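You operate a simulated robot arm through the tools that you are given. There is no shell and no other tool. Be economical: measure what you need, move in short steps, check, and stop when the job is done.

You run a simulated robot arm. Do the job below in one go: nothing can be reset, and whatever is moved stays where it is left.

Task
Load the screw jack with the 24 mm spacer and wind it up.
Fine: vice shut on its foot first; wind down till the yellow ring hides, lay the spacer on the head, wind up till the ring shows clear.
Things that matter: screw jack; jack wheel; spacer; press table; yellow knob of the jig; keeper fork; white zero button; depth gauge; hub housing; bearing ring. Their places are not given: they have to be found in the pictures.

The check looks at the end state, three seconds after you hand in, the way a careful person would. Anything else that was tipped, shoved, dropped, spilled or broken makes it a failure.

Robot
A 6-joint arm with a two-finger parallel gripper, fixed in place. Base frame: the origin is at the foot of the arm, x ahead of it, y to its left, z up; the work surface is at about z = 860. Lengths are in mm, angles in degrees, forces in N, time in s.
With the tool pointing down near the work surface it reaches from about 240 to 640 mm from the base axis. Its first joint turns from -66.0 to 66.0 degrees. Payload 2.7 kg.
The tool frame sits at the grasp point between the pads (the TCP): z along the fingers, y along the line on which they close. The tips reach 23 mm beyond it. The gripper opens to 94 mm. The fingers are 38 mm wide and 10 mm thick; the gripper's body (54 by 96 mm) begins 39 mm behind the TCP.
Orientation is that of the tool frame in the base frame, as [roll, pitch, yaw] about the fixed x, y, z axes, in that order (R = Rz(yaw) Ry(pitch) Rx(roll)). With the fingers straight down and closing along the base's y, the tool's x points along the base's -x, its y along +y and its z along -z.

Tools
- The arm moves only by the tool arm_command. Its argument "rows" is a list of rows, each a list of 3 entries, a list of its own where there are three numbers: the shift along the base's x, y, z in units of 50 mm (1.0 is 50 mm), then the turn, a rotation vector about the base's x, y, z in units of 5 degrees (1.0 is 5 degrees), then the finger opening in mm, from 0 to 94. In form: [[[dx, dy, dz], [rx, ry, rz], jaw], ...]. A call has 1 to 12 rows; each row shifts and turns the commanded pose from where the row before left it. A call with a number of a shift or a turn outside -1 to 1 is refused whole. Each row takes 0.2 s and may step no farther than 50 mm and 8.6 degrees from the row before; otherwise, or with a gripper value out of range, the whole call is refused. Where a pose cannot be reached the arm comes as near as it can. A force on the tool above 40 N (or 10 N above the force at the start of the call, whichever is more), or a blocked arm, ends the call early, and 0.2 s more pass. Each finger travels about 45 mm/s and halts on what it meets, pressing with about 23 N; the grip force reading is that of the motor and also rises with nothing between the fingers. The clock runs only during rows and for 0.2 s after the last one: add rows that do not move to give the fingers time. The reply holds the time, the measured pose of the TCP, the force on the tool along the base axes, the opening and the grip force, in the units named above and with some noise.
- Cameras (640 x 400 px; columns grow to the right, rows downward): "scene" is fixed at [80.3, -465, 1397.5]; the picture's right is [0.62, -0.79, 0.00], its down [-0.57, -0.44, -0.69] and it looks along [0.55, 0.43, -0.72] (base axes); focal length 224 px, centre (320, 200). "wrist" rides on the gripper at [-39, 0, -44] in the tool frame; the picture's right is [0.00, -1.00, 0.00], its down [0.97, 0.00, -0.24] and it looks along [0.24, 0.00, 0.97] (tool axes); focal length 218 px, centre (320, 200).
- get_image(camera): a new picture of that camera. No time passes.
- measure_at(camera, pixels): for up to 12 pixels [column, row] of the newest picture of that camera ("zoom" is the newest enlarged one), the place [x, y, z] in the base frame of the surface seen there, good to about 2 mm, but the place of the scene camera against the robot may be out by one fixed shift of up to 25 mm in any direction. No time passes.
- close_up(camera, box): a new picture of the part [left, top, right, bottom] of that camera's present view, enlarged. No time passes.
- job_done(): hands the job in; it is judged then, once.

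Keep the steps short. Do not move on a guess: measure, check each grasp and each placing, and mend mistakes. In all there are 80 turns and 46 pictures (those below and enlarged ones count). Leave the gripper open and the arm clear of the work at the hand-in unless told otherwise, and finish with a single line.

The tools are called as name(argument=value, ...) on one line, values as JSON. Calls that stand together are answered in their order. arm_command: Moves the arm, as the interface text tells. Its arguments: {"type":"object","properties":{"rows":{"type":"array","items":{"type":"array"}}},"required":["rows"]} The other tools are called the same way: get_image (camera) takes a picture; measure_at (camera, pixels) gives the place of the surface under pixels of a picture; close_up (camera, box) takes an enlarged picture of a part of a camera's view; job_done () hands the job in.

At the start:

```text
time: 0.0
tcp_pos: [426.3, 68.9, 1153.6]
tcp_rot: [180.0, 0.1, 179.9]
wrist_force: [0.3, -0.4, -0.6]
grip_width: 93.9
gripper_force: 0.1
```

scene: 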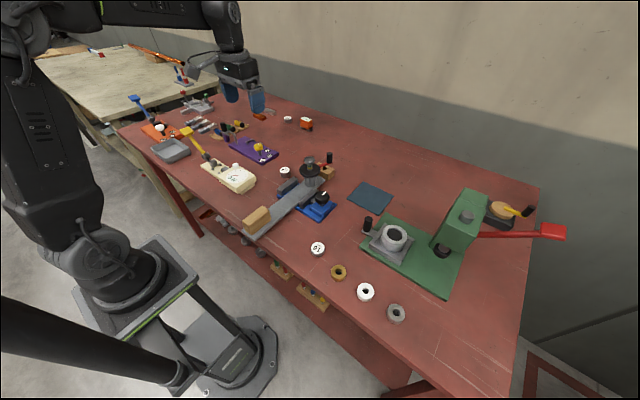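
wrist: 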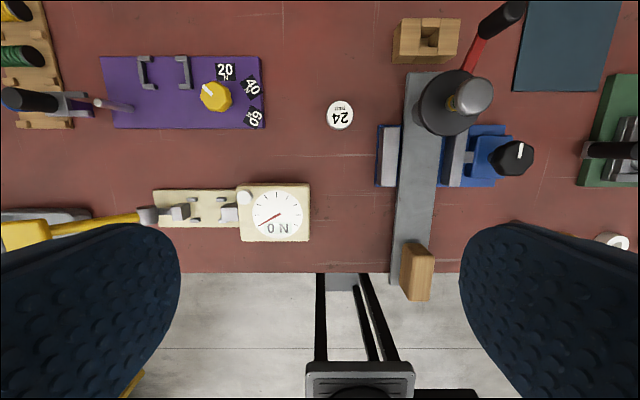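

I see the spacer marked 24 near (340,115) in the wrist picture and the jack with its blue vice near (440,140). I'll enlarge both areas.

close_up(camera="wrist", box=[320, 0, 560, 300])

close_up(camera="scene", box=[230, 130, 390, 240])

close_up(camera="scene", box=[120, 80, 330, 210])

```text
1.33 times, centred on (440, 150) of wrist
```

zoom: 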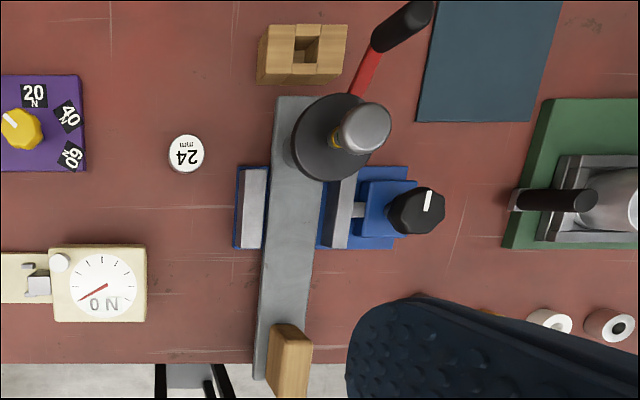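

```text
3.64 times, centred on (310, 185) of scene
```

zoom: 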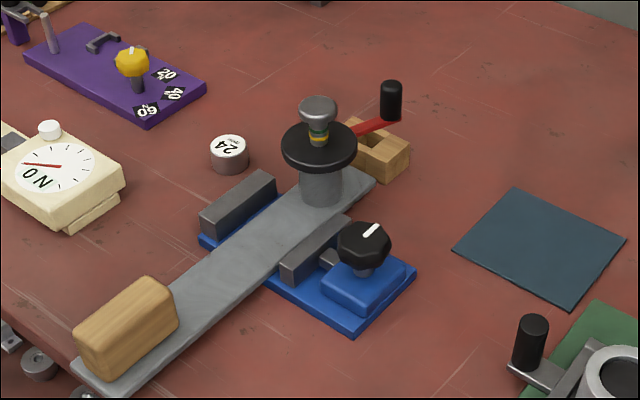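

```text
3.05 times, centred on (225, 145) of scene
```

zoom: 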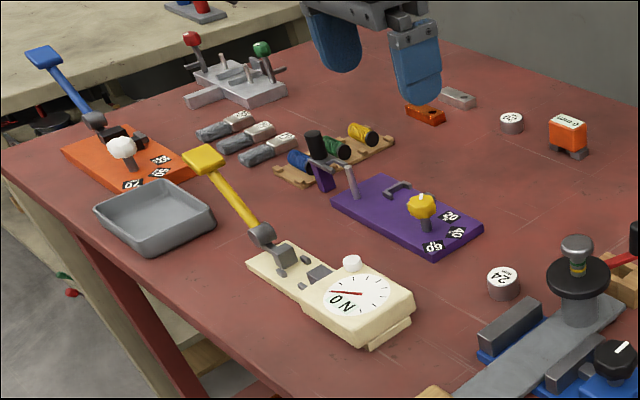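

The spacer reads 24 mm. The jack stands on a long bar foot between open vice jaws. It has a black wheel with a red crank, and a black knob works the vice. I'll measure these in the wrist picture.

measure_at(camera="wrist", pixels=[[340, 115], [513, 158], [472, 97], [508, 14], [432, 115], [474, 58], [415, 170], [390, 155], [453, 165], [487, 150], [420, 255], [350, 150]])

measure_at(camera="wrist", pixels=[[520, 150], [498, 158], [534, 158], [513, 142], [513, 174], [454, 97], [490, 97], [415, 100], [525, 8], [484, 30], [410, 78], [437, 78]])

measure_at(camera="scene", pixels=[[285, 169], [309, 157], [325, 191], [330, 153], [303, 172]])

```text
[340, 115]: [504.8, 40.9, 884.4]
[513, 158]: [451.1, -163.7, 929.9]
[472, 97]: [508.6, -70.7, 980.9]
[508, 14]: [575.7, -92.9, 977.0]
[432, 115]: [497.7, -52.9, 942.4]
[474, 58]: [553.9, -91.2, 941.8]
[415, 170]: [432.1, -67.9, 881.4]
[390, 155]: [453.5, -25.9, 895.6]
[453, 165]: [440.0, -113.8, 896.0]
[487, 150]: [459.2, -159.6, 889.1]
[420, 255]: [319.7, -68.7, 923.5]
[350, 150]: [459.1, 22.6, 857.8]
```

```text
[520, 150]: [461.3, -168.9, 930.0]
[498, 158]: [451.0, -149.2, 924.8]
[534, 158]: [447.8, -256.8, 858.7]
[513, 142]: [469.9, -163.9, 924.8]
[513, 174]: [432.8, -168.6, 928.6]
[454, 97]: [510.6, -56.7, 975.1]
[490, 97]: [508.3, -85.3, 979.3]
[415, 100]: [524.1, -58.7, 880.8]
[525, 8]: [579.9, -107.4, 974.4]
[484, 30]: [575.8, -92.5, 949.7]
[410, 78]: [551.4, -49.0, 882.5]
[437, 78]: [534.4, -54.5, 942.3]
```

```text
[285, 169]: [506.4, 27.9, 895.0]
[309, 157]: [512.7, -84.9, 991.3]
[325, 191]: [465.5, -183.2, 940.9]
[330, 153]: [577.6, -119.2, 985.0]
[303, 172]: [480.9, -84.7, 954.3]
```

The vice knob is about 40 mm across, centred near (451,-168) with its top at z 930. The head top is at z 981. I'll move above the vice and look down from closer.

arm_command(rows=[[[0.08, -0.76, -0.3], [0, 0, 0], 94], [[0.08, -0.76, -0.3], [0, 0, 0], 94], [[0.08, -0.76, -0.3], [0, 0, 0], 94], [[0.08, -0.76, -0.3], [0, 0, 0], 94], [[0.08, -0.76, -0.3], [0, 0, 0], 94], [[0, 0, 0], [0, 0, 0], 94]])

get_image(camera="wrist")

```text
time: 1.4
tcp_pos: [446.1, -121.9, 1078.3]
tcp_rot: [-179.9, 0.1, 179.9]
wrist_force: [0.2, 0.4, 0.8]
grip_width: 94.1
gripper_force: 0.0
```

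```text
40 pictures are left
```

wrist: 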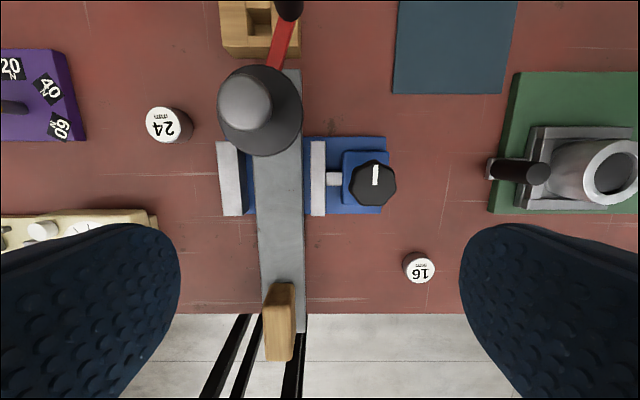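

measure_at(camera="wrist", pixels=[[375, 183], [392, 183], [356, 183], [375, 165], [375, 202], [240, 180], [256, 185], [303, 185], [311, 180], [322, 180], [365, 160], [335, 180]])

close_up(camera="wrist", box=[200, 40, 420, 220])

```text
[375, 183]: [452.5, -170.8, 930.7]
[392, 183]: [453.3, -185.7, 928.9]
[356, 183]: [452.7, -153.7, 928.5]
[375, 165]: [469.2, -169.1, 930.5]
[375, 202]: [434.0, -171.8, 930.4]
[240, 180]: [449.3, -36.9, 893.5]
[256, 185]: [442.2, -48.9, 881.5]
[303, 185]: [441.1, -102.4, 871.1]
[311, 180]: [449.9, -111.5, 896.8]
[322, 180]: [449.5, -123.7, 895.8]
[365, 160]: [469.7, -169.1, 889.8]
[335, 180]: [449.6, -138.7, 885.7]
```

```text
2.22 times, centred on (310, 130) of wrist
```

zoom: 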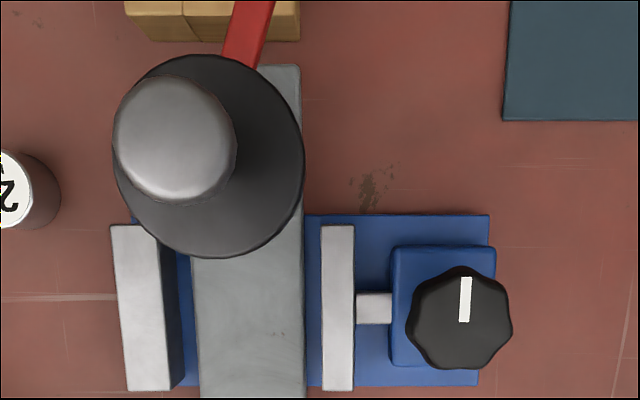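

The knob centre is (452,-170.5). The jaws are open, with about 6 mm and 14 mm of gap beside the foot. I'll go down over the knob with the fingers at 60 mm.

arm_command(rows=[[[0.12, -0.9, 0], [0, 0, 0], 60], [[0, -0.07, -0.8], [0, 0, 0], 60], [[0, 0, -0.8], [0, 0, 0], 60], [[0, 0, -0.8], [0, 0, 0], 60], [[0, 0, -0.5], [0, 0, 0], 60], [[0, 0, -0.26], [0, 0, 0], 60], [[0, 0, 0], [0, 0, 0], 60]])

get_image(camera="wrist")

```text
time: 3.0
tcp_pos: [450.5, -169.9, 920.3]
tcp_rot: [-179.9, 0.0, -180.0]
wrist_force: [-0.2, 0.0, -0.9]
grip_width: 60.0
gripper_force: 0.0
```

```text
38 pictures are left
```

wrist: 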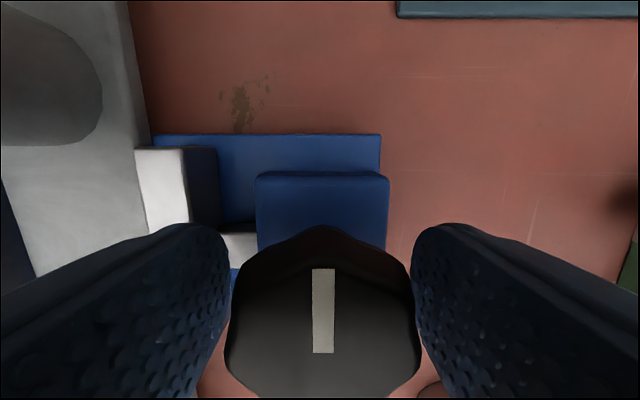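

The knob sits between the fingers. I'll close on it and turn it 30° clockwise as a test, since that is the usual closing sense.

arm_command(rows=[[[0, 0, 0], [0, 0, 0], 30], [[0, 0, 0], [0, 0, 0], 30], [[0, 0, 0], [0, 0, 0], 30], [[0, 0, 0], [0, 0, -1], 30], [[0, 0, 0], [0, 0, -1], 30], [[0, 0, 0], [0, 0, -1], 30], [[0, 0, 0], [0, 0, -1], 30], [[0, 0, 0], [0, 0, -1], 30], [[0, 0, 0], [0, 0, -1], 30], [[0, 0, 0], [0, 0, 0], 30]])

get_image(camera="wrist")

```text
time: 5.2
tcp_pos: [450.8, -170.5, 919.8]
tcp_rot: [-179.9, -0.1, 150.0]
wrist_force: [-20.5, -17.5, 15.7]
grip_width: 43.8
gripper_force: 45.2
```

```text
37 pictures are left
```

wrist: 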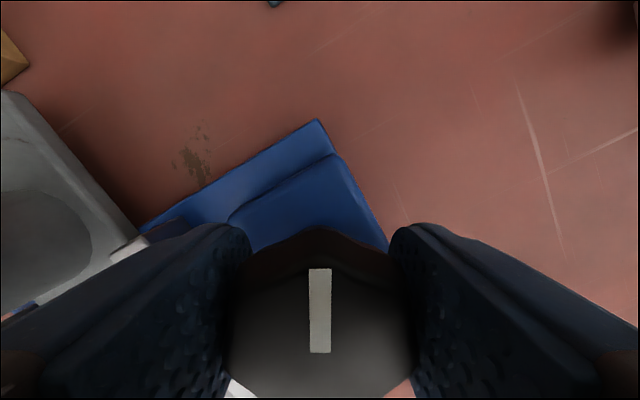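

The pointer turned with the gripper. I'll check in the scene view whether the jaw moved.

close_up(camera="scene", box=[260, 150, 370, 230])

```text
5.00 times, centred on (315, 190) of scene
```

zoom: 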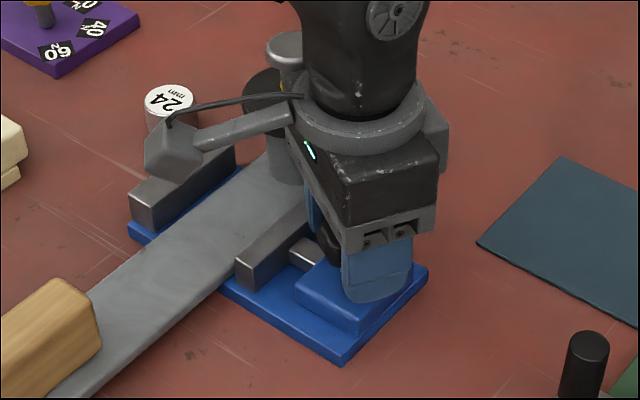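

Something sticks out sideways from the gripper on the left. I'll measure it, since it could hit the jack, and measure the moving jaw too.

measure_at(camera="zoom", pixels=[[170, 155], [205, 140], [270, 115], [190, 160], [270, 255], [255, 245], [195, 240], [300, 235], [285, 50], [260, 90]])

```text
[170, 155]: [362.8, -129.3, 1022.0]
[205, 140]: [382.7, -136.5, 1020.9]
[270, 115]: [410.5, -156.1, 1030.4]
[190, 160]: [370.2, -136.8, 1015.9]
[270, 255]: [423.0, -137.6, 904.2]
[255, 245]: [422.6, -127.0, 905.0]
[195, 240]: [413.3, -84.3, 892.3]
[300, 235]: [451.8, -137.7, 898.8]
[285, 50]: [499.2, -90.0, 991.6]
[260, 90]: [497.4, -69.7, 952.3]
```

The protrusion is at z about 1010, clear of the 981 head. I'll turn another 50° and check the jaw again.

arm_command(rows=[[[0, 0, 0], [0, 0, -1], 30], [[0, 0, 0], [0, 0, -1], 30], [[0, 0, 0], [0, 0, -1], 30], [[0, 0, 0], [0, 0, -1], 30], [[0, 0, 0], [0, 0, -1], 30], [[0, 0, 0], [0, 0, -1], 30], [[0, 0, 0], [0, 0, -1], 30], [[0, 0, 0], [0, 0, -1], 30], [[0, 0, 0], [0, 0, -1], 30], [[0, 0, 0], [0, 0, -1], 30], [[0, 0, 0], [0, 0, 0], 30]])

close_up(camera="scene", box=[260, 150, 370, 230])

```text
time: 6.6
tcp_pos: [451.2, -170.5, 921.5]
tcp_rot: [-179.6, 0.0, 121.1]
wrist_force: [-8.4, 0.1, 5.5]
grip_width: 44.0
gripper_force: 45.0
stopped in row 6: the force on the tool passed its limit (the readings are from after the stop); the commanded pose is now the measured one
```

```text
5.00 times, centred on (315, 190) of scene
```

zoom: 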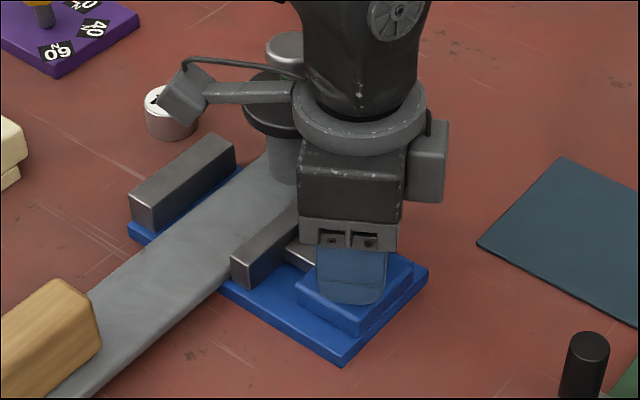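

The jaw has moved towards the foot, so clockwise closes it. The force limit probably came from strain built up in the grip. I'll open briefly to relax, grip again and keep turning.

arm_command(rows=[[[0, 0, 0], [0, 0, 0], 56], [[0, 0, -0.03], [0, 0, 0], 56], [[0, 0, 0], [0, 0, 0], 56]])

get_image(camera="wrist")

```text
time: 7.4
tcp_pos: [451.8, -170.7, 918.4]
tcp_rot: [-179.7, 0.0, 121.1]
wrist_force: [-1.0, 0.0, -0.4]
grip_width: 56.0
gripper_force: 0.0
```

```text
34 pictures are left
```

wrist: 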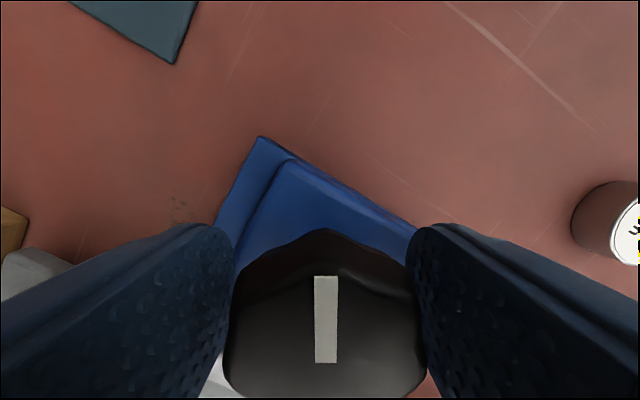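

The grip is centred. I'll close again and turn a further 40°.

arm_command(rows=[[[0, 0, 0], [0, 0, 0], 34], [[0, 0, 0], [0, 0, 0], 34], [[0, 0, 0], [0, 0, -1], 34], [[0, 0, 0], [0, 0, -1], 34], [[0, 0, 0], [0, 0, -1], 34], [[0, 0, 0], [0, 0, -1], 34], [[0, 0, 0], [0, 0, -1], 34], [[0, 0, 0], [0, 0, -1], 34], [[0, 0, 0], [0, 0, -1], 34], [[0, 0, 0], [0, 0, -1], 34], [[0, 0, 0], [0, 0, 0], 34]])

close_up(camera="scene", box=[260, 150, 370, 230])

```text
time: 9.8
tcp_pos: [450.0, -170.4, 918.0]
tcp_rot: [-179.5, 0.0, 80.9]
wrist_force: [-28.0, -9.4, 3.6]
grip_width: 43.6
gripper_force: 44.7
```

```text
5.00 times, centred on (315, 190) of scene
```

zoom: 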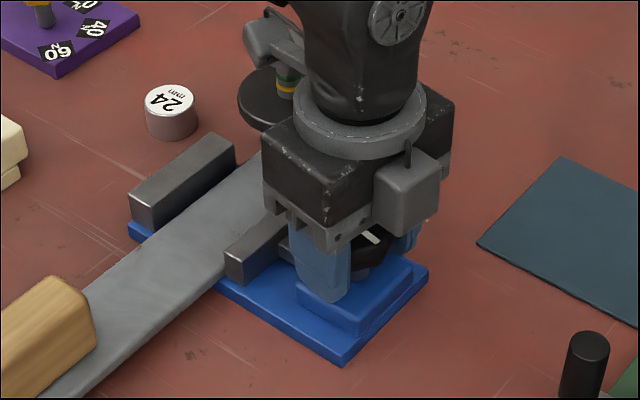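

The jaw keeps closing, about 5 mm so far. I'll release, turn the hand back 120°, shift 1.5 mm to relieve the side force, and grip again.

arm_command(rows=[[[0, 0, 0], [0, 0, 0], 60], [[-0.03, 0, 0], [0, 0, 0], 60], [[0, 0, 0], [0, 0, 1], 60], [[0, 0, 0], [0, 0, 1], 60], [[0, 0, 0], [0, 0, 1], 60], [[0, 0, 0], [0, 0, 1], 60], [[0, 0, 0], [0, 0, 1], 60], [[0, 0, 0], [0, 0, 1], 60], [[0, 0, 0], [0, 0, 1], 60], [[0, 0, 0], [0, 0, 1], 60], [[0, 0, 0], [0, 0, 1], 60], [[0, 0, 0], [0, 0, 1], 60]])

arm_command(rows=[[[0, 0, 0], [0, 0, 1], 60], [[0, 0, 0], [0, 0, 1], 60], [[0, 0, 0], [0, 0, 1], 60], [[0, 0, 0], [0, 0, 1], 60], [[0, 0, 0], [0, 0, 1], 60], [[0, 0, 0], [0, 0, 1], 60], [[0, 0, 0], [0, 0, 1], 60], [[0, 0, 0], [0, 0, 1], 60], [[0, 0, 0], [0, 0, 1], 60], [[0, 0, 0], [0, 0, 1], 60], [[0, 0, 0], [0, 0, 1], 60], [[0, 0, 0], [0, 0, 1], 60]])

get_image(camera="wrist")

```text
time: 12.4
tcp_pos: [449.6, -170.1, 918.8]
tcp_rot: [-179.7, -0.1, 131.2]
wrist_force: [0.0, 0.8, -1.6]
grip_width: 60.0
gripper_force: 0.1
```

```text
time: 15.0
tcp_pos: [450.6, -170.0, 918.7]
tcp_rot: [-179.7, -0.1, -168.8]
wrist_force: [-0.5, -0.7, 0.2]
grip_width: 59.8
gripper_force: 0.0
```

```text
32 pictures are left
```

wrist: 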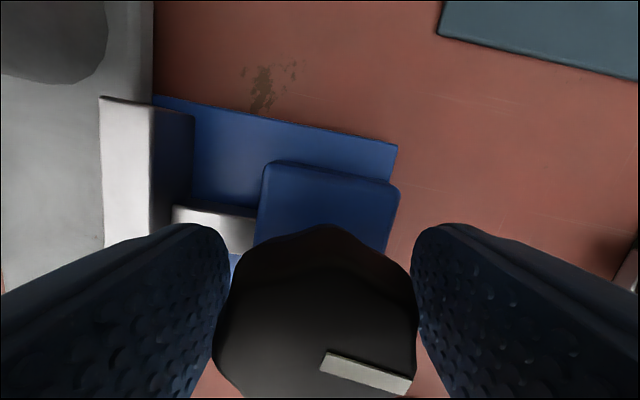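

The pointer is about 100° round. I'll grip and keep winding clockwise.

arm_command(rows=[[[0, 0, 0], [0, 0, 0], 34], [[0, 0, 0], [0, 0, 0], 34], [[0, 0, 0], [0, 0, -1], 34], [[0, 0, 0], [0, 0, -1], 34], [[0, 0, 0], [0, 0, -1], 34], [[0, 0, 0], [0, 0, -1], 34], [[0, 0, 0], [0, 0, -1], 34], [[0, 0, 0], [0, 0, -1], 34], [[0, 0, 0], [0, 0, -1], 34], [[0, 0, 0], [0, 0, -1], 34], [[0, 0, 0], [0, 0, -1], 34], [[0, 0, 0], [0, 0, -1], 34]])

arm_command(rows=[[[0, 0, 0], [0, 0, -1], 34], [[0, 0, 0], [0, 0, -1], 34], [[0, 0, 0], [0, 0, -1], 34], [[0, 0, 0], [0, 0, -1], 34], [[0, 0, 0], [0, 0, -1], 34], [[0, 0, 0], [0, 0, -1], 34], [[0, 0, 0], [0, 0, -1], 34], [[0, 0, 0], [0, 0, -1], 34], [[0, 0, 0], [0, 0, -1], 34], [[0, 0, 0], [0, 0, -1], 34], [[0, 0, 0], [0, 0, -1], 34], [[0, 0, 0], [0, 0, 0], 34]])

close_up(camera="scene", box=[260, 150, 370, 230])

```text
time: 17.6
tcp_pos: [448.9, -169.7, 918.3]
tcp_rot: [-179.7, 0.0, 141.2]
wrist_force: [-0.3, 13.5, 3.7]
grip_width: 43.1
gripper_force: 45.3
```

```text
time: 20.2
tcp_pos: [450.5, -171.1, 918.9]
tcp_rot: [-179.8, -0.1, 86.1]
wrist_force: [2.6, 2.2, 4.7]
grip_width: 44.1
gripper_force: 45.2
```

```text
5.00 times, centred on (315, 190) of scene
```

zoom: 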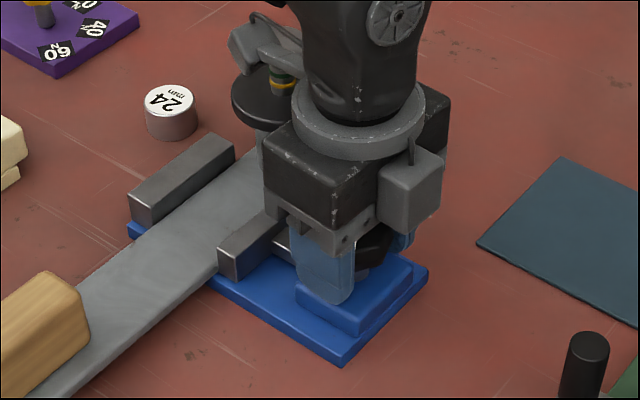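

The jaw is now pushing the foot, and the wooden block end has shifted with it. I'll do another cycle: release, turn back and wind again.

arm_command(rows=[[[0, 0, 0], [0, 0, 0], 60], [[0, 0, 0], [0, 0, 0], 60], [[0, 0, 0], [0, 0, 1], 60], [[0, 0, 0], [0, 0, 1], 60], [[0, 0, 0], [0, 0, 1], 60], [[0, 0, 0], [0, 0, 1], 60], [[0, 0, 0], [0, 0, 1], 60], [[0, 0, 0], [0, 0, 1], 60], [[0, 0, 0], [0, 0, 1], 60], [[0, 0, 0], [0, 0, 1], 60], [[0, 0, 0], [0, 0, 1], 60], [[0, 0, 0], [0, 0, 1], 60]])

arm_command(rows=[[[0, 0, 0], [0, 0, 1], 60], [[0, 0, 0], [0, 0, 1], 60], [[0, 0, 0], [0, 0, 1], 60], [[0, 0, 0], [0, 0, 1], 60], [[0, 0, 0], [0, 0, 1], 60], [[0, 0, 0], [0, 0, 1], 60], [[0, 0, 0], [0, 0, 1], 60], [[0, 0, 0], [0, 0, 1], 60], [[0, 0, 0], [0, 0, 1], 60], [[0, 0, 0], [0, 0, 1], 60], [[0, 0, 0], [0, 0, 1], 60], [[0, 0, 0], [0, 0, 1], 60]])

arm_command(rows=[[[0, 0, 0], [0, 0, 0], 34], [[0, 0, 0], [0, 0, 0], 34], [[0, 0, 0], [0, 0, -1], 34], [[0, 0, 0], [0, 0, -1], 34], [[0, 0, 0], [0, 0, -1], 34], [[0, 0, 0], [0, 0, -1], 34], [[0, 0, 0], [0, 0, -1], 34], [[0, 0, 0], [0, 0, -1], 34], [[0, 0, 0], [0, 0, -1], 34], [[0, 0, 0], [0, 0, -1], 34], [[0, 0, 0], [0, 0, -1], 34], [[0, 0, 0], [0, 0, -1], 34]])

close_up(camera="scene", box=[260, 150, 370, 230])

```text
time: 22.8
tcp_pos: [449.1, -170.0, 919.1]
tcp_rot: [-179.7, -0.1, 136.1]
wrist_force: [-0.1, -0.3, -0.2]
grip_width: 59.8
gripper_force: 0.0
```

```text
time: 25.4
tcp_pos: [450.4, -170.2, 917.5]
tcp_rot: [-179.7, -0.1, -163.8]
wrist_force: [-0.5, 0.2, 0.4]
grip_width: 60.1
gripper_force: 0.0
```

```text
time: 28.0
tcp_pos: [449.6, -169.5, 917.5]
tcp_rot: [-179.7, -0.2, 146.1]
wrist_force: [-3.9, 15.2, -17.0]
grip_width: 42.8
gripper_force: 44.8
```

```text
5.00 times, centred on (315, 190) of scene
```

zoom: 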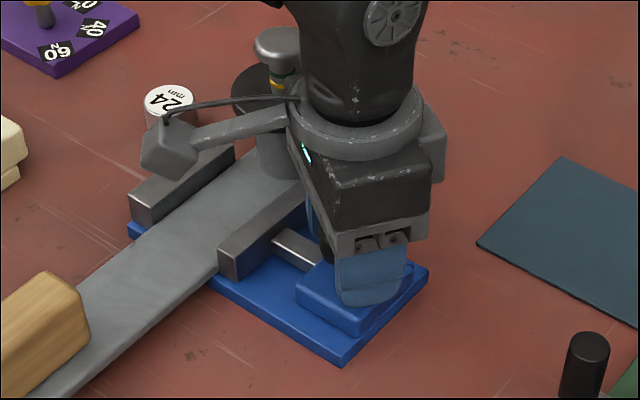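

The jaw and foot did not move during this 50°. It may be at its stop with the fingers slipping on the knob. I'll check the pointer.

get_image(camera="wrist")

```text
29 pictures are left
```

wrist: 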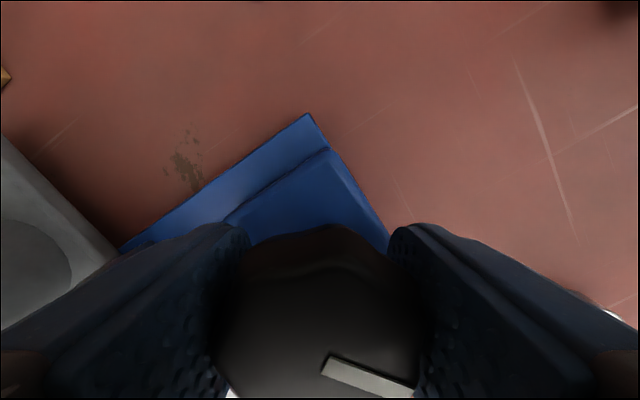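

The pointer stands at about 142° in all, less than I commanded, so the knob has hit its stop and the fingers slipped. I'll release, rise, square the hand up and check the jaw gaps.

arm_command(rows=[[[0, 0, 0], [0, 0, 0], 64], [[0, 0, 0], [0, 0, 0], 64], [[0, 0, 0.8], [0, 0, 1], 64], [[0, 0, 0.8], [0, 0, 1], 64], [[0, 0, 0.8], [0, 0, 1], 64], [[0, 0.3, 0.7], [0, 0, 1], 64], [[0, 0.4, 0], [0, 0, 1], 64], [[0, 0.4, 0], [0, 0, 1], 64], [[0, 0, 0], [0, 0, 0.78], 64], [[0, 0, 0], [0, 0, 0], 64]])

close_up(camera="wrist", box=[200, 0, 440, 240])

```text
time: 30.2
tcp_pos: [447.2, -116.8, 1074.2]
tcp_rot: [-179.7, -0.1, -179.8]
wrist_force: [0.0, -0.6, -0.1]
grip_width: 63.6
gripper_force: 0.1
```

```text
1.67 times, centred on (320, 120) of wrist
```

zoom: 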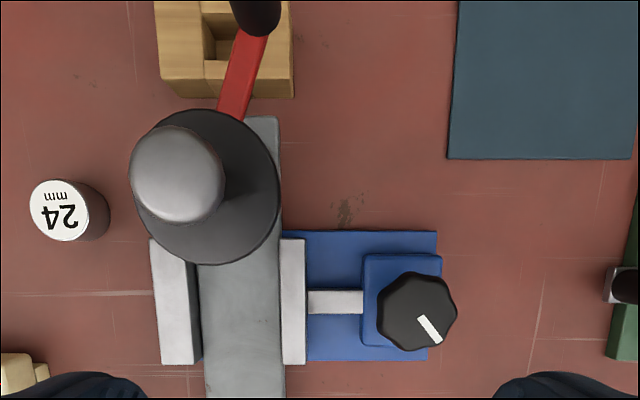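

The foot is now squarely clamped between both jaws. Next I'll measure the head, the wheel and the crank grip.

measure_at(camera="zoom", pixels=[[175, 172], [135, 172], [222, 172], [180, 125], [180, 215], [205, 125], [278, 185], [205, 262], [255, 15], [240, 75], [225, 75], [62, 210]])

close_up(camera="scene", box=[280, 140, 350, 190])

```text
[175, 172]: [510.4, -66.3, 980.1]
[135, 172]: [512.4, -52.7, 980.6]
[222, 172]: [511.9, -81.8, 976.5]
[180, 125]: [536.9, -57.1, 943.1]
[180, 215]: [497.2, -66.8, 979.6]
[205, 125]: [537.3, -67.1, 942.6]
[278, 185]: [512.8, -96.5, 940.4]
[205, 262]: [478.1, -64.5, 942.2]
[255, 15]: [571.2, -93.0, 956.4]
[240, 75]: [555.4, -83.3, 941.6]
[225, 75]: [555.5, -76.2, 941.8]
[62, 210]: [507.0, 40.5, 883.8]
```

```text
8.00 times, centred on (315, 165) of scene
```

zoom: 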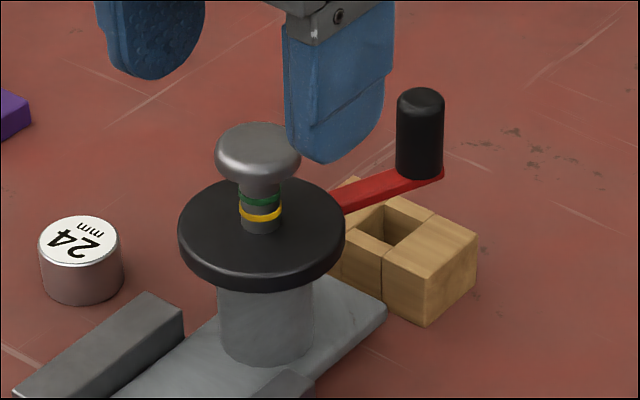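

The yellow ring is the lower band and green is above it. The axis is near (511,-66) and the crank grip near (575,-88). I'll go above the grip and measure it from there.

arm_command(rows=[[[0.8, 0.2, 0], [0, 0, 0], 64], [[0.8, 0.2, 0], [0, 0, 0], 64], [[0.7, 0.18, 0], [0, 0, 0], 64], [[0, 0, 0], [0, 0, 0], 64]])

get_image(camera="wrist")

```text
time: 31.2
tcp_pos: [566.8, -88.3, 1074.4]
tcp_rot: [-179.7, -0.1, 180.0]
wrist_force: [0.0, -0.6, 0.7]
grip_width: 63.8
gripper_force: 0.0
```

```text
26 pictures are left
```

wrist: 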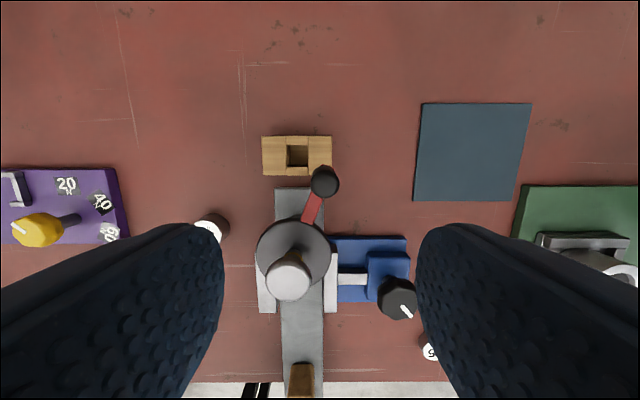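

measure_at(camera="wrist", pixels=[[325, 178], [316, 178], [336, 178], [325, 171], [325, 187], [312, 210], [288, 281], [269, 281], [306, 281], [288, 262], [298, 155], [300, 222]])

```text
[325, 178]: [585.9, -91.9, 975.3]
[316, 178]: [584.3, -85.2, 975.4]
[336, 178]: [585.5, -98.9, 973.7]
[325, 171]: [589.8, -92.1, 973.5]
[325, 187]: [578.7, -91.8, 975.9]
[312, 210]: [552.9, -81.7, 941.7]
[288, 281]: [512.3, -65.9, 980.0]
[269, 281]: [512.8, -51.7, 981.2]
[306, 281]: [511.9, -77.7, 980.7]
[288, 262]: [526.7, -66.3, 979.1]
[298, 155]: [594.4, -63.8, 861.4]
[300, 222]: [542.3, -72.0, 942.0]
```

The grip top is at (583,-92,975). The axis is at (510.5,-65.5), so the crank radius is about 77. I'll lower onto the grip with the tips just above the crank arm and close.

arm_command(rows=[[[0.32, -0.08, 0], [0, 0, -1], 44], [[0, 0, -0.7], [0, 0, -1], 44], [[0, 0, -0.7], [0, 0, -1], 44], [[0, 0, -0.4], [0, 0, -1], 44], [[0, 0, -0.24], [0, 0, 0], 44], [[0, 0, 0], [0, 0, 0], 44]])

get_image(camera="wrist")

```text
time: 32.6
tcp_pos: [580.1, -90.8, 969.3]
tcp_rot: [-179.7, -0.1, 160.1]
wrist_force: [0.6, -0.8, 0.6]
grip_width: 43.9
gripper_force: 0.0
```

```text
25 pictures are left
```

wrist: 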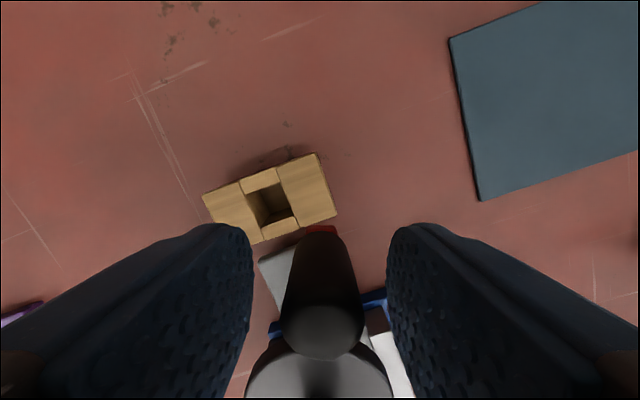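

The grip is centred between the fingers. I'll close on it and wind 60° clockwise as a test.

arm_command(rows=[[[0, 0, 0], [0, 0, 0], 5], [[0, 0, 0], [0, 0, 0], 5], [[0, 0, 0], [0, 0, 0], 5], [[-0.114, -0.244, 0], [0, 0, -1], 5], [[-0.154, -0.22, 0], [0, 0, -1], 5], [[-0.19, -0.19, 0], [0, 0, -1], 5], [[-0.22, -0.154, 0], [0, 0, -1], 5], [[-0.244, -0.114, 0], [0, 0, -1], 5], [[-0.258, -0.068, 0], [0, 0, -1], 5], [[0, 0, 0], [0, 0, 0], 5]])

close_up(camera="scene", box=[280, 140, 350, 190])

```text
time: 34.8
tcp_pos: [521.7, -138.5, 973.8]
tcp_rot: [-179.7, -0.1, 130.0]
wrist_force: [3.9, 4.2, 2.6]
grip_width: 19.3
gripper_force: 22.8
```

```text
8.00 times, centred on (315, 165) of scene
```

zoom: 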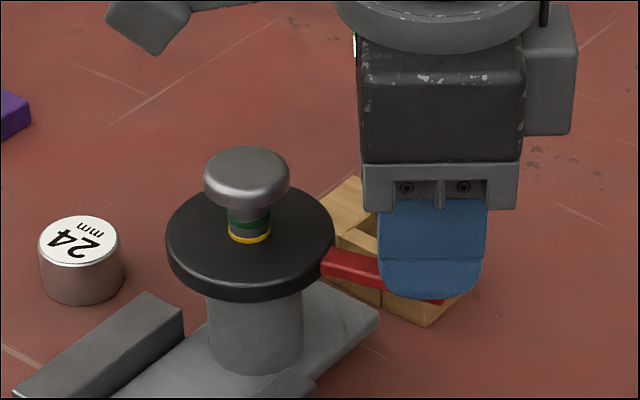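

Clockwise lowers the head, and the yellow ring is already nearly at the wheel. But the whole jack seems to have slid a few mm along the vice, towards -x. I'll release, rise and check the clamp from above.

arm_command(rows=[[[0, 0, 0], [0, 0, 0], 44], [[0, 0, 0], [0, 0, 0], 44], [[0, 0, 0.8], [0, 0, 1], 44], [[0, 0, 0.8], [0, 0, 1], 44], [[0, 0, 0.8], [0, 0, 1], 44], [[-0.3, 0.4, 0], [0, 0, 1], 64], [[-0.3, 0.3, 0], [0, 0, 1], 64], [[-0.4, 0, 0], [0, 0, 1], 64], [[-0.4, 0, 0], [0, 0, 1], 64], [[0, 0, 0], [0, 0, 1], 64], [[0, 0, 0], [0, 0, 1], 64], [[0, 0, 0], [0, 0, 1], 64]])

close_up(camera="wrist", box=[200, 0, 440, 240])

```text
time: 37.4
tcp_pos: [453.3, -104.0, 1091.7]
tcp_rot: [-179.7, -0.1, -179.9]
wrist_force: [0.0, 0.4, 0.6]
grip_width: 64.0
gripper_force: 0.1
```

```text
1.67 times, centred on (320, 120) of wrist
```

zoom: 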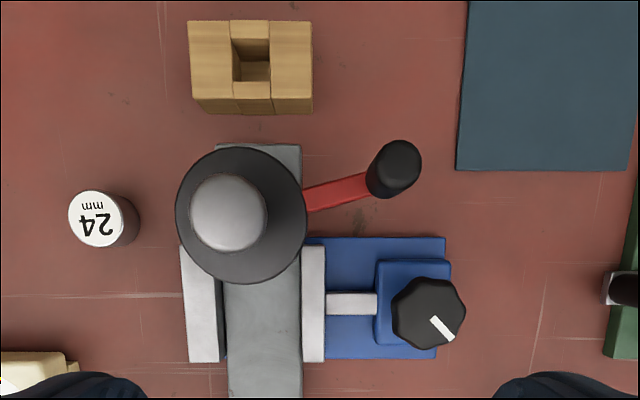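

measure_at(camera="zoom", pixels=[[228, 212], [192, 212], [265, 212], [228, 177], [228, 247], [395, 160], [372, 165], [418, 160], [395, 143], [330, 192], [98, 218], [245, 145]])

```text
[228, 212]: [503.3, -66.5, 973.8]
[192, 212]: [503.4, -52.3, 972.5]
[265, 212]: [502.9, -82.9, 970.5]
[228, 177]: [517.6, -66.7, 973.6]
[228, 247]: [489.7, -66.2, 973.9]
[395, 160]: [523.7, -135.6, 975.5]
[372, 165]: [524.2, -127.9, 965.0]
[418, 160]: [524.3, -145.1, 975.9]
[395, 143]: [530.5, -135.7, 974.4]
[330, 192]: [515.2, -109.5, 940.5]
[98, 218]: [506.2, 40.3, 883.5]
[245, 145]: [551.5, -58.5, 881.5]
```

The foot is still pinched on both sides, so it slid because I used too large a radius. The axis is now (503.5,-66.5), the grip (524,-137), R=73. The head dropped 6.7 mm. I'll return to the grip, well centred.

arm_command(rows=[[[0.118, -0.055, -0.1], [0, 0, -1], 44], [[0.118, -0.055, -0.1], [0, 0, -1], 44], [[0.118, -0.055, -0.1], [0, 0, -1], 44], [[0.118, -0.055, -0.1], [0, 0, -1], 44], [[0.118, -0.055, -0.1], [0, 0, -1], 44], [[0.118, -0.055, -0.1], [0, 0, -1], 44], [[0.118, -0.055, -0.1], [0, 0, -1], 44], [[0.118, -0.055, -0.1], [0, 0, -1], 44], [[0.118, -0.055, -0.1], [0, 0, -1], 44], [[0.118, -0.055, -0.1], [0, 0, -1], 44], [[0.118, -0.055, -0.1], [0, 0, -1], 44], [[0.118, -0.055, -0.1], [0, 0, -1], 44]])

arm_command(rows=[[[0, 0, -0.6], [0, 0, -1], 44], [[0, 0, -0.6], [0, 0, 0], 44], [[0, 0, 0], [0, 0, 0], 44]])

get_image(camera="wrist")

```text
time: 40.0
tcp_pos: [522.9, -139.0, 1031.7]
tcp_rot: [-179.7, -0.2, 119.9]
wrist_force: [0.6, -0.6, 0.1]
grip_width: 44.1
gripper_force: 0.0
```

```text
time: 40.8
tcp_pos: [523.1, -139.4, 974.1]
tcp_rot: [-179.7, -0.1, 115.0]
wrist_force: [0.1, -0.1, -1.0]
grip_width: 44.0
gripper_force: 0.1
```

```text
22 pictures are left
```

wrist: 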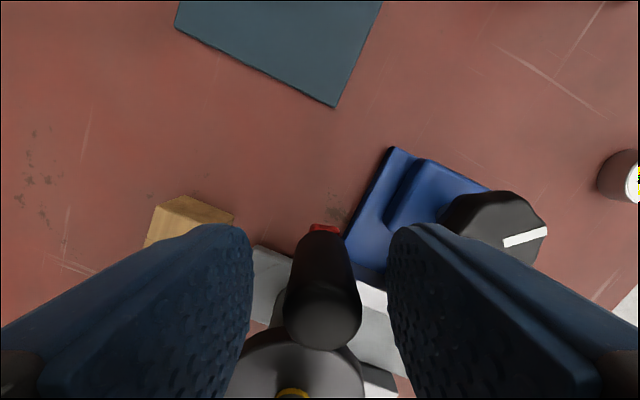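

The grip is centred, and I can still see a sliver of yellow ring at (292,392). I'll close and wind about 40° further clockwise on the corrected circle.

arm_command(rows=[[[0, 0, 0], [0, 0, 0], 5], [[0, 0, 0], [0, 0, 0], 5], [[0, 0, 0], [0, 0, 0], 5], [[-0.126, -0.03, 0], [0, 0, -1], 5], [[-0.128, -0.018, 0], [0, 0, -1], 5], [[-0.13, -0.006, 0], [0, 0, -1], 5], [[-0.128, 0.004, 0], [0, 0, -1], 5], [[-0.128, 0.016, 0], [0, 0, -1], 5], [[-0.126, 0.028, 0], [0, 0, -1], 5], [[-0.124, 0.036, 0], [0, 0, -1], 5], [[-0.12, 0.05, 0], [0, 0, -1], 5], [[0, 0, 0], [0, 0, 0], 5]])

close_up(camera="scene", box=[280, 140, 350, 190])

```text
time: 43.4
tcp_pos: [471.1, -133.5, 971.3]
tcp_rot: [-179.6, 0.0, 74.9]
wrist_force: [-3.9, -7.0, 11.3]
grip_width: 19.5
gripper_force: 22.8
```

```text
8.00 times, centred on (315, 165) of scene
```

zoom: 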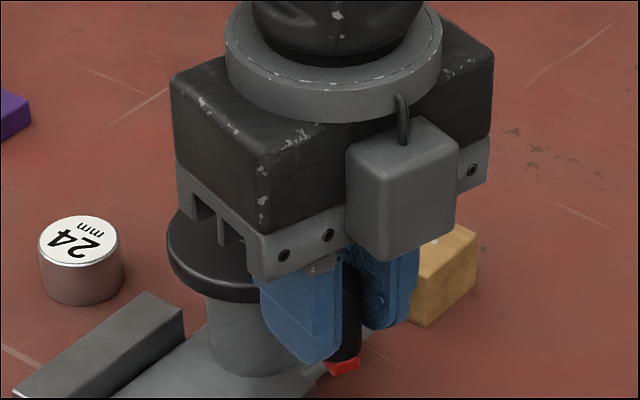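

The jack didn't slide this time. The arm hides the ring in the scene view, so I'll look through the wrist camera.

get_image(camera="wrist")

```text
20 pictures are left
```

wrist: 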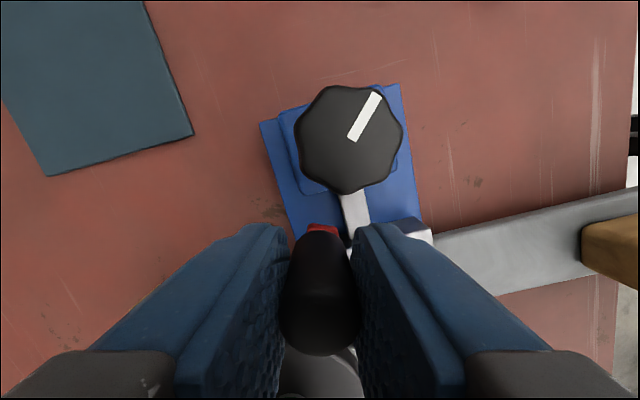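

I'll release, rise and head towards the spacer at (506,40), squaring the hand up. Then I'll check the ring.

arm_command(rows=[[[0, 0, 0], [0, 0, 0], 44], [[0, 0, 0], [0, 0, 0], 44], [[0, 0, 0.7], [0, 0, 1], 44], [[0, 0, 0.7], [0, 0, 1], 64], [[0, 0, 0.7], [0, 0, 1], 64], [[0.07, 0.4, 0], [0, 0, 1], 64], [[0.07, 0.4, 0], [0, 0, 1], 64], [[0.07, 0.4, 0], [0, 0, 1], 64], [[0.07, 0.4, 0], [0, 0, 1], 64], [[0.07, 0.4, 0], [0, 0, 1], 64], [[0.07, 0.4, 0], [0, 0, 1], 64], [[0.07, 0.4, 0], [0, 0, 1], 64]])

arm_command(rows=[[[0.07, 0.35, 0], [0, 0, 1], 64], [[0.07, 0.33, 0], [0, 0, 1], 64], [[0, 0, 0], [0, 0, 1], 64], [[0, 0, 0], [0, 0, 1], 64], [[0, 0, 0], [0, 0, 1], 64], [[0, 0, 0], [0, 0, 1], 64], [[0, 0, 0], [0, 0, 1], 64], [[0, 0, 0], [0, 0, 1], 64], [[0, 0, 0], [0, 0, 1], 64], [[0, 0, 0], [0, 0, 1], 64], [[0, 0, 0], [0, 0, 1], 64], [[0, 0, 0], [0, 0, 0], 64]])

close_up(camera="scene", box=[280, 140, 350, 190])

get_image(camera="wrist")

```text
time: 46.0
tcp_pos: [497.6, 6.4, 1078.4]
tcp_rot: [-179.8, 0.0, 125.1]
wrist_force: [0.3, 0.2, -0.1]
grip_width: 64.0
gripper_force: 0.0
```

```text
time: 48.6
tcp_pos: [502.7, 39.1, 1077.4]
tcp_rot: [-179.7, -0.1, -179.8]
wrist_force: [-0.2, -0.4, -0.1]
grip_width: 64.0
gripper_force: 0.2
```

```text
8.00 times, centred on (315, 165) of scene
```

zoom: 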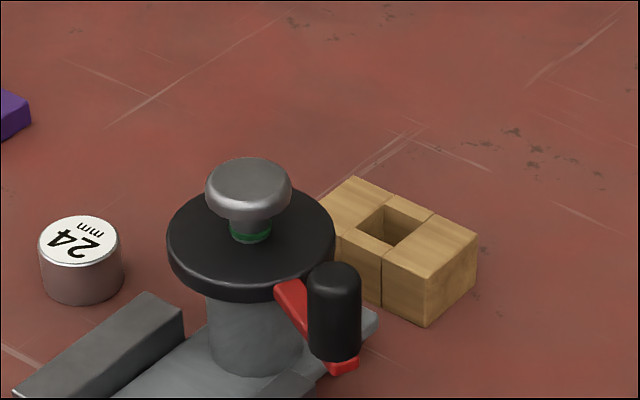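

```text
18 pictures are left
```

wrist: 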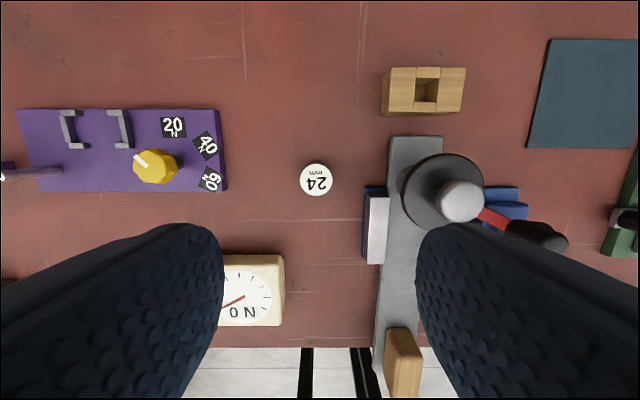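

The yellow ring is hidden and only green shows. Now I'll measure the spacer and the head.

measure_at(camera="wrist", pixels=[[316, 179], [301, 179], [331, 179], [316, 164], [316, 193], [460, 200], [441, 200], [479, 200], [460, 182], [460, 218], [545, 233], [345, 230]])

```text
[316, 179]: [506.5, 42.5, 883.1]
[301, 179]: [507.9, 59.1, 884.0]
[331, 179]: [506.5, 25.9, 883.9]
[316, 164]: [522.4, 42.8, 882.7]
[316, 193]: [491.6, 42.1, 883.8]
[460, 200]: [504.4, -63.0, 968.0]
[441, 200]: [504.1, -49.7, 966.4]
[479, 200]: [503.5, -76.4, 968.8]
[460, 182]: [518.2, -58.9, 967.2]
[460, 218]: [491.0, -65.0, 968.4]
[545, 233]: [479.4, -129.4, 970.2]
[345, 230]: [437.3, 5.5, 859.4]
```

The spacer centre is (507,42.5), 34 mm across with its top at 884. I'll go down onto it, leaving the tips about 4 mm above the table.

arm_command(rows=[[[0.08, 0.06, -0.8], [0, 0, 0], 60], [[0, 0, -0.8], [0, 0, 0], 60], [[0, 0, -0.8], [0, 0, 0], 60], [[0, 0, -0.8], [0, 0, 0], 60], [[0, 0, -0.4], [0, 0, 0], 60], [[0, 0, -0.2], [0, 0, 0], 60], [[0, 0, 0], [0, 0, 0], 60]])

get_image(camera="wrist")

```text
time: 50.2
tcp_pos: [507.0, 40.8, 885.9]
tcp_rot: [-179.6, -0.1, -180.0]
wrist_force: [-0.2, -0.3, 0.4]
grip_width: 60.1
gripper_force: 0.0
```

```text
17 pictures are left
```

wrist: 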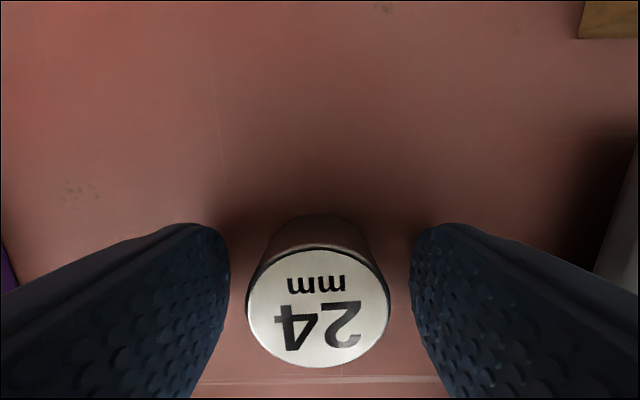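

The spacer is centred. I'll grip it, lift slightly and check.

arm_command(rows=[[[0, 0, 0], [0, 0, 0], 25], [[0, 0, 0], [0, 0, 0], 25], [[0, 0, 0], [0, 0, 0], 25], [[0, 0, 0], [0, 0, 0], 25], [[0, 0, 0.3], [0, 0, 0], 25], [[0, 0, 0.8], [0, 0, 0], 25], [[0, 0, 0.8], [0, 0, 0], 25], [[0, 0, 0.7], [0, 0, 0], 25], [[0, 0, 0], [0, 0, 0], 25]])

get_image(camera="wrist")

```text
time: 52.2
tcp_pos: [505.7, 41.0, 1016.6]
tcp_rot: [-179.6, -0.2, 179.9]
wrist_force: [-0.7, 0.2, 0.2]
grip_width: 35.8
gripper_force: 23.3
```

```text
16 pictures are left
```

wrist: 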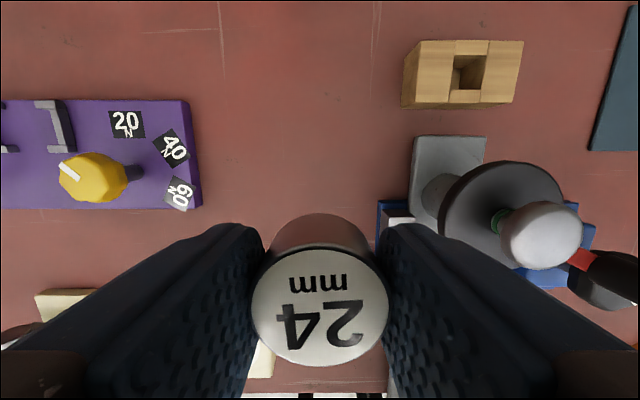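

It is held at 35.8 mm, with its bottom about 26 mm below the TCP. I'll carry it over the head at (504,-65.5), staying at this height.

arm_command(rows=[[[-0.01, -0.7, 0], [0, 0, 0], 25], [[-0.02, -0.7, 0], [0, 0, 0], 25], [[-0.01, -0.73, 0], [0, 0, 0], 25], [[0, 0, 0], [0, 0, 0], 25]])

close_up(camera="scene", box=[280, 140, 350, 190])

get_image(camera="wrist")

```text
time: 53.2
tcp_pos: [503.7, -65.9, 1016.6]
tcp_rot: [-179.8, -0.1, 180.0]
wrist_force: [0.3, -0.7, -0.9]
grip_width: 35.8
gripper_force: 22.9
```

```text
8.00 times, centred on (315, 165) of scene
```

zoom: 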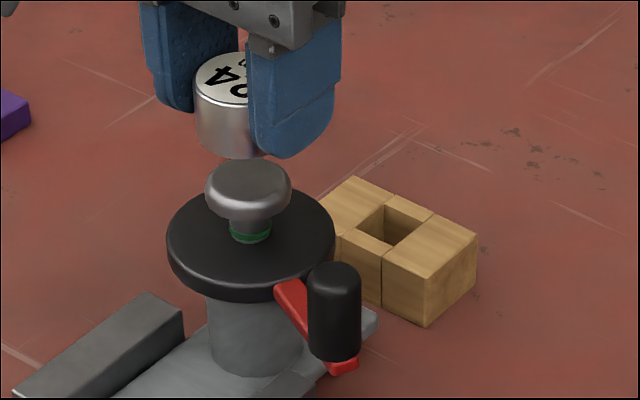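

```text
14 pictures are left
```

wrist: 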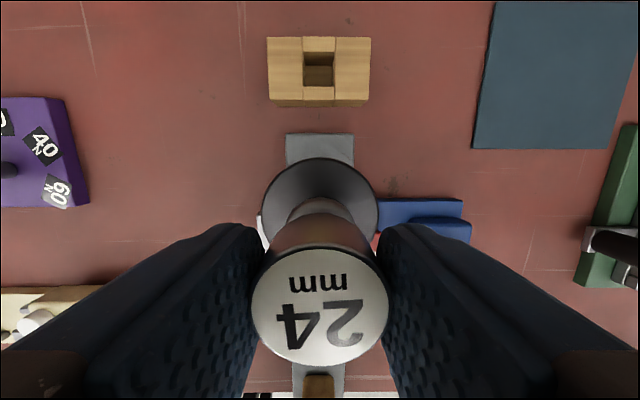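

In y it lines up: the wheel centre is at column 320. I'll check x by measuring the wheel and head edges and the spacer.

measure_at(camera="wrist", pixels=[[320, 160], [265, 207], [376, 207], [320, 201], [320, 205], [320, 305], [320, 252], [320, 360], [256, 305], [385, 305]])

measure_at(camera="zoom", pixels=[[248, 185], [248, 165], [210, 185], [287, 185], [215, 75], [198, 90], [215, 120], [235, 150]])

```text
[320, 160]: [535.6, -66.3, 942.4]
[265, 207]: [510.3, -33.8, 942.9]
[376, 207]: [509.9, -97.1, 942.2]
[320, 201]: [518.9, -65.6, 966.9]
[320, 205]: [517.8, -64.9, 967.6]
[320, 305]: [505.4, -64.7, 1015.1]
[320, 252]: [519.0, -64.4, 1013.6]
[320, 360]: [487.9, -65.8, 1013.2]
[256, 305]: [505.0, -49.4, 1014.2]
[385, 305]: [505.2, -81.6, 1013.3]
```

```text
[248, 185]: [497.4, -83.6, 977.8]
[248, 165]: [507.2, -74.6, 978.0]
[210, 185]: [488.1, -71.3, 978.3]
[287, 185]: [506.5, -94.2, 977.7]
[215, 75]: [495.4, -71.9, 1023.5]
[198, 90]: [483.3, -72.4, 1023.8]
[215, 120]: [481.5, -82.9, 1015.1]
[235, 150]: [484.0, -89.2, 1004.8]
```

The spacer (504,-65.5) and head (503.5,-65.5) agree. Its bottom is 22.5 mm above the head. I'll lower gently until contact.

arm_command(rows=[[[0, 0, -0.2], [0, 0, 0], 25], [[0, 0, -0.15], [0, 0, 0], 25], [[0, 0, -0.06], [0, 0, 0], 25], [[0, 0, -0.02], [0, 0, 0], 25], [[0, 0, 0], [0, 0, 0], 25]])

```text
time: 54.4
tcp_pos: [505.3, -65.3, 995.1]
tcp_rot: [-179.8, 0.0, -180.0]
wrist_force: [0.0, 0.2, -0.7]
grip_width: 35.9
gripper_force: 23.7
```

There is no contact yet. I'll continue in half-millimetre steps.

arm_command(rows=[[[0, 0, -0.01], [0, 0, 0], 25], [[0, 0, -0.01], [0, 0, 0], 25], [[0, 0, 0], [0, 0, 0], 25]])

close_up(camera="scene", box=[280, 140, 350, 190])

```text
time: 55.2
tcp_pos: [505.2, -64.7, 994.8]
tcp_rot: [-179.7, 0.0, 180.0]
wrist_force: [-0.1, -1.4, 4.9]
grip_width: 35.7
gripper_force: 23.0
```

```text
8.00 times, centred on (315, 165) of scene
```

zoom: 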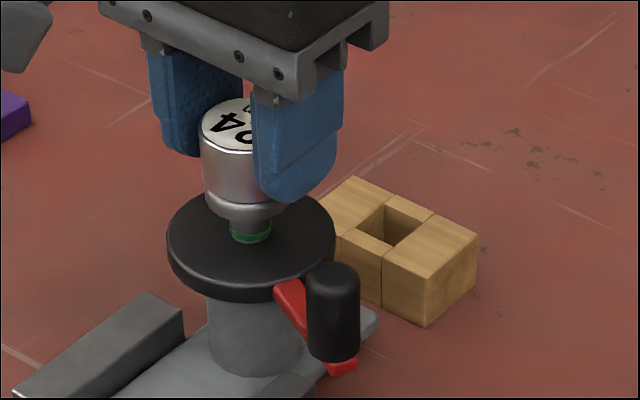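

It is in contact with the head, at about 5 N. I'll release, rise straight up, and look.

arm_command(rows=[[[0, 0, 0], [0, 0, 0], 40], [[0, 0, 0], [0, 0, 0], 52], [[0, 0, 0], [0, 0, 0], 52], [[0, 0, 0.4], [0, 0, 0], 52], [[0, 0, 0.8], [0, 0, 0], 52], [[0, 0, 0.4], [0, 0, 0], 44], [[0, 0, 0], [0, 0, 0], 44]])

get_image(camera="wrist")

```text
time: 56.8
tcp_pos: [506.3, -63.1, 1075.1]
tcp_rot: [-179.7, 0.0, -180.0]
wrist_force: [0.1, -0.6, -1.0]
grip_width: 43.8
gripper_force: 0.1
```

```text
12 pictures are left
```

wrist: 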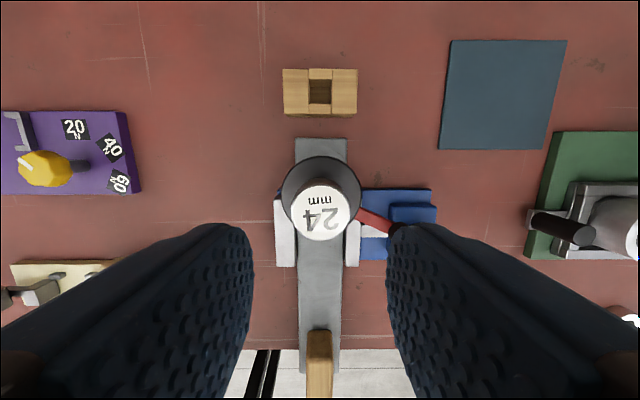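

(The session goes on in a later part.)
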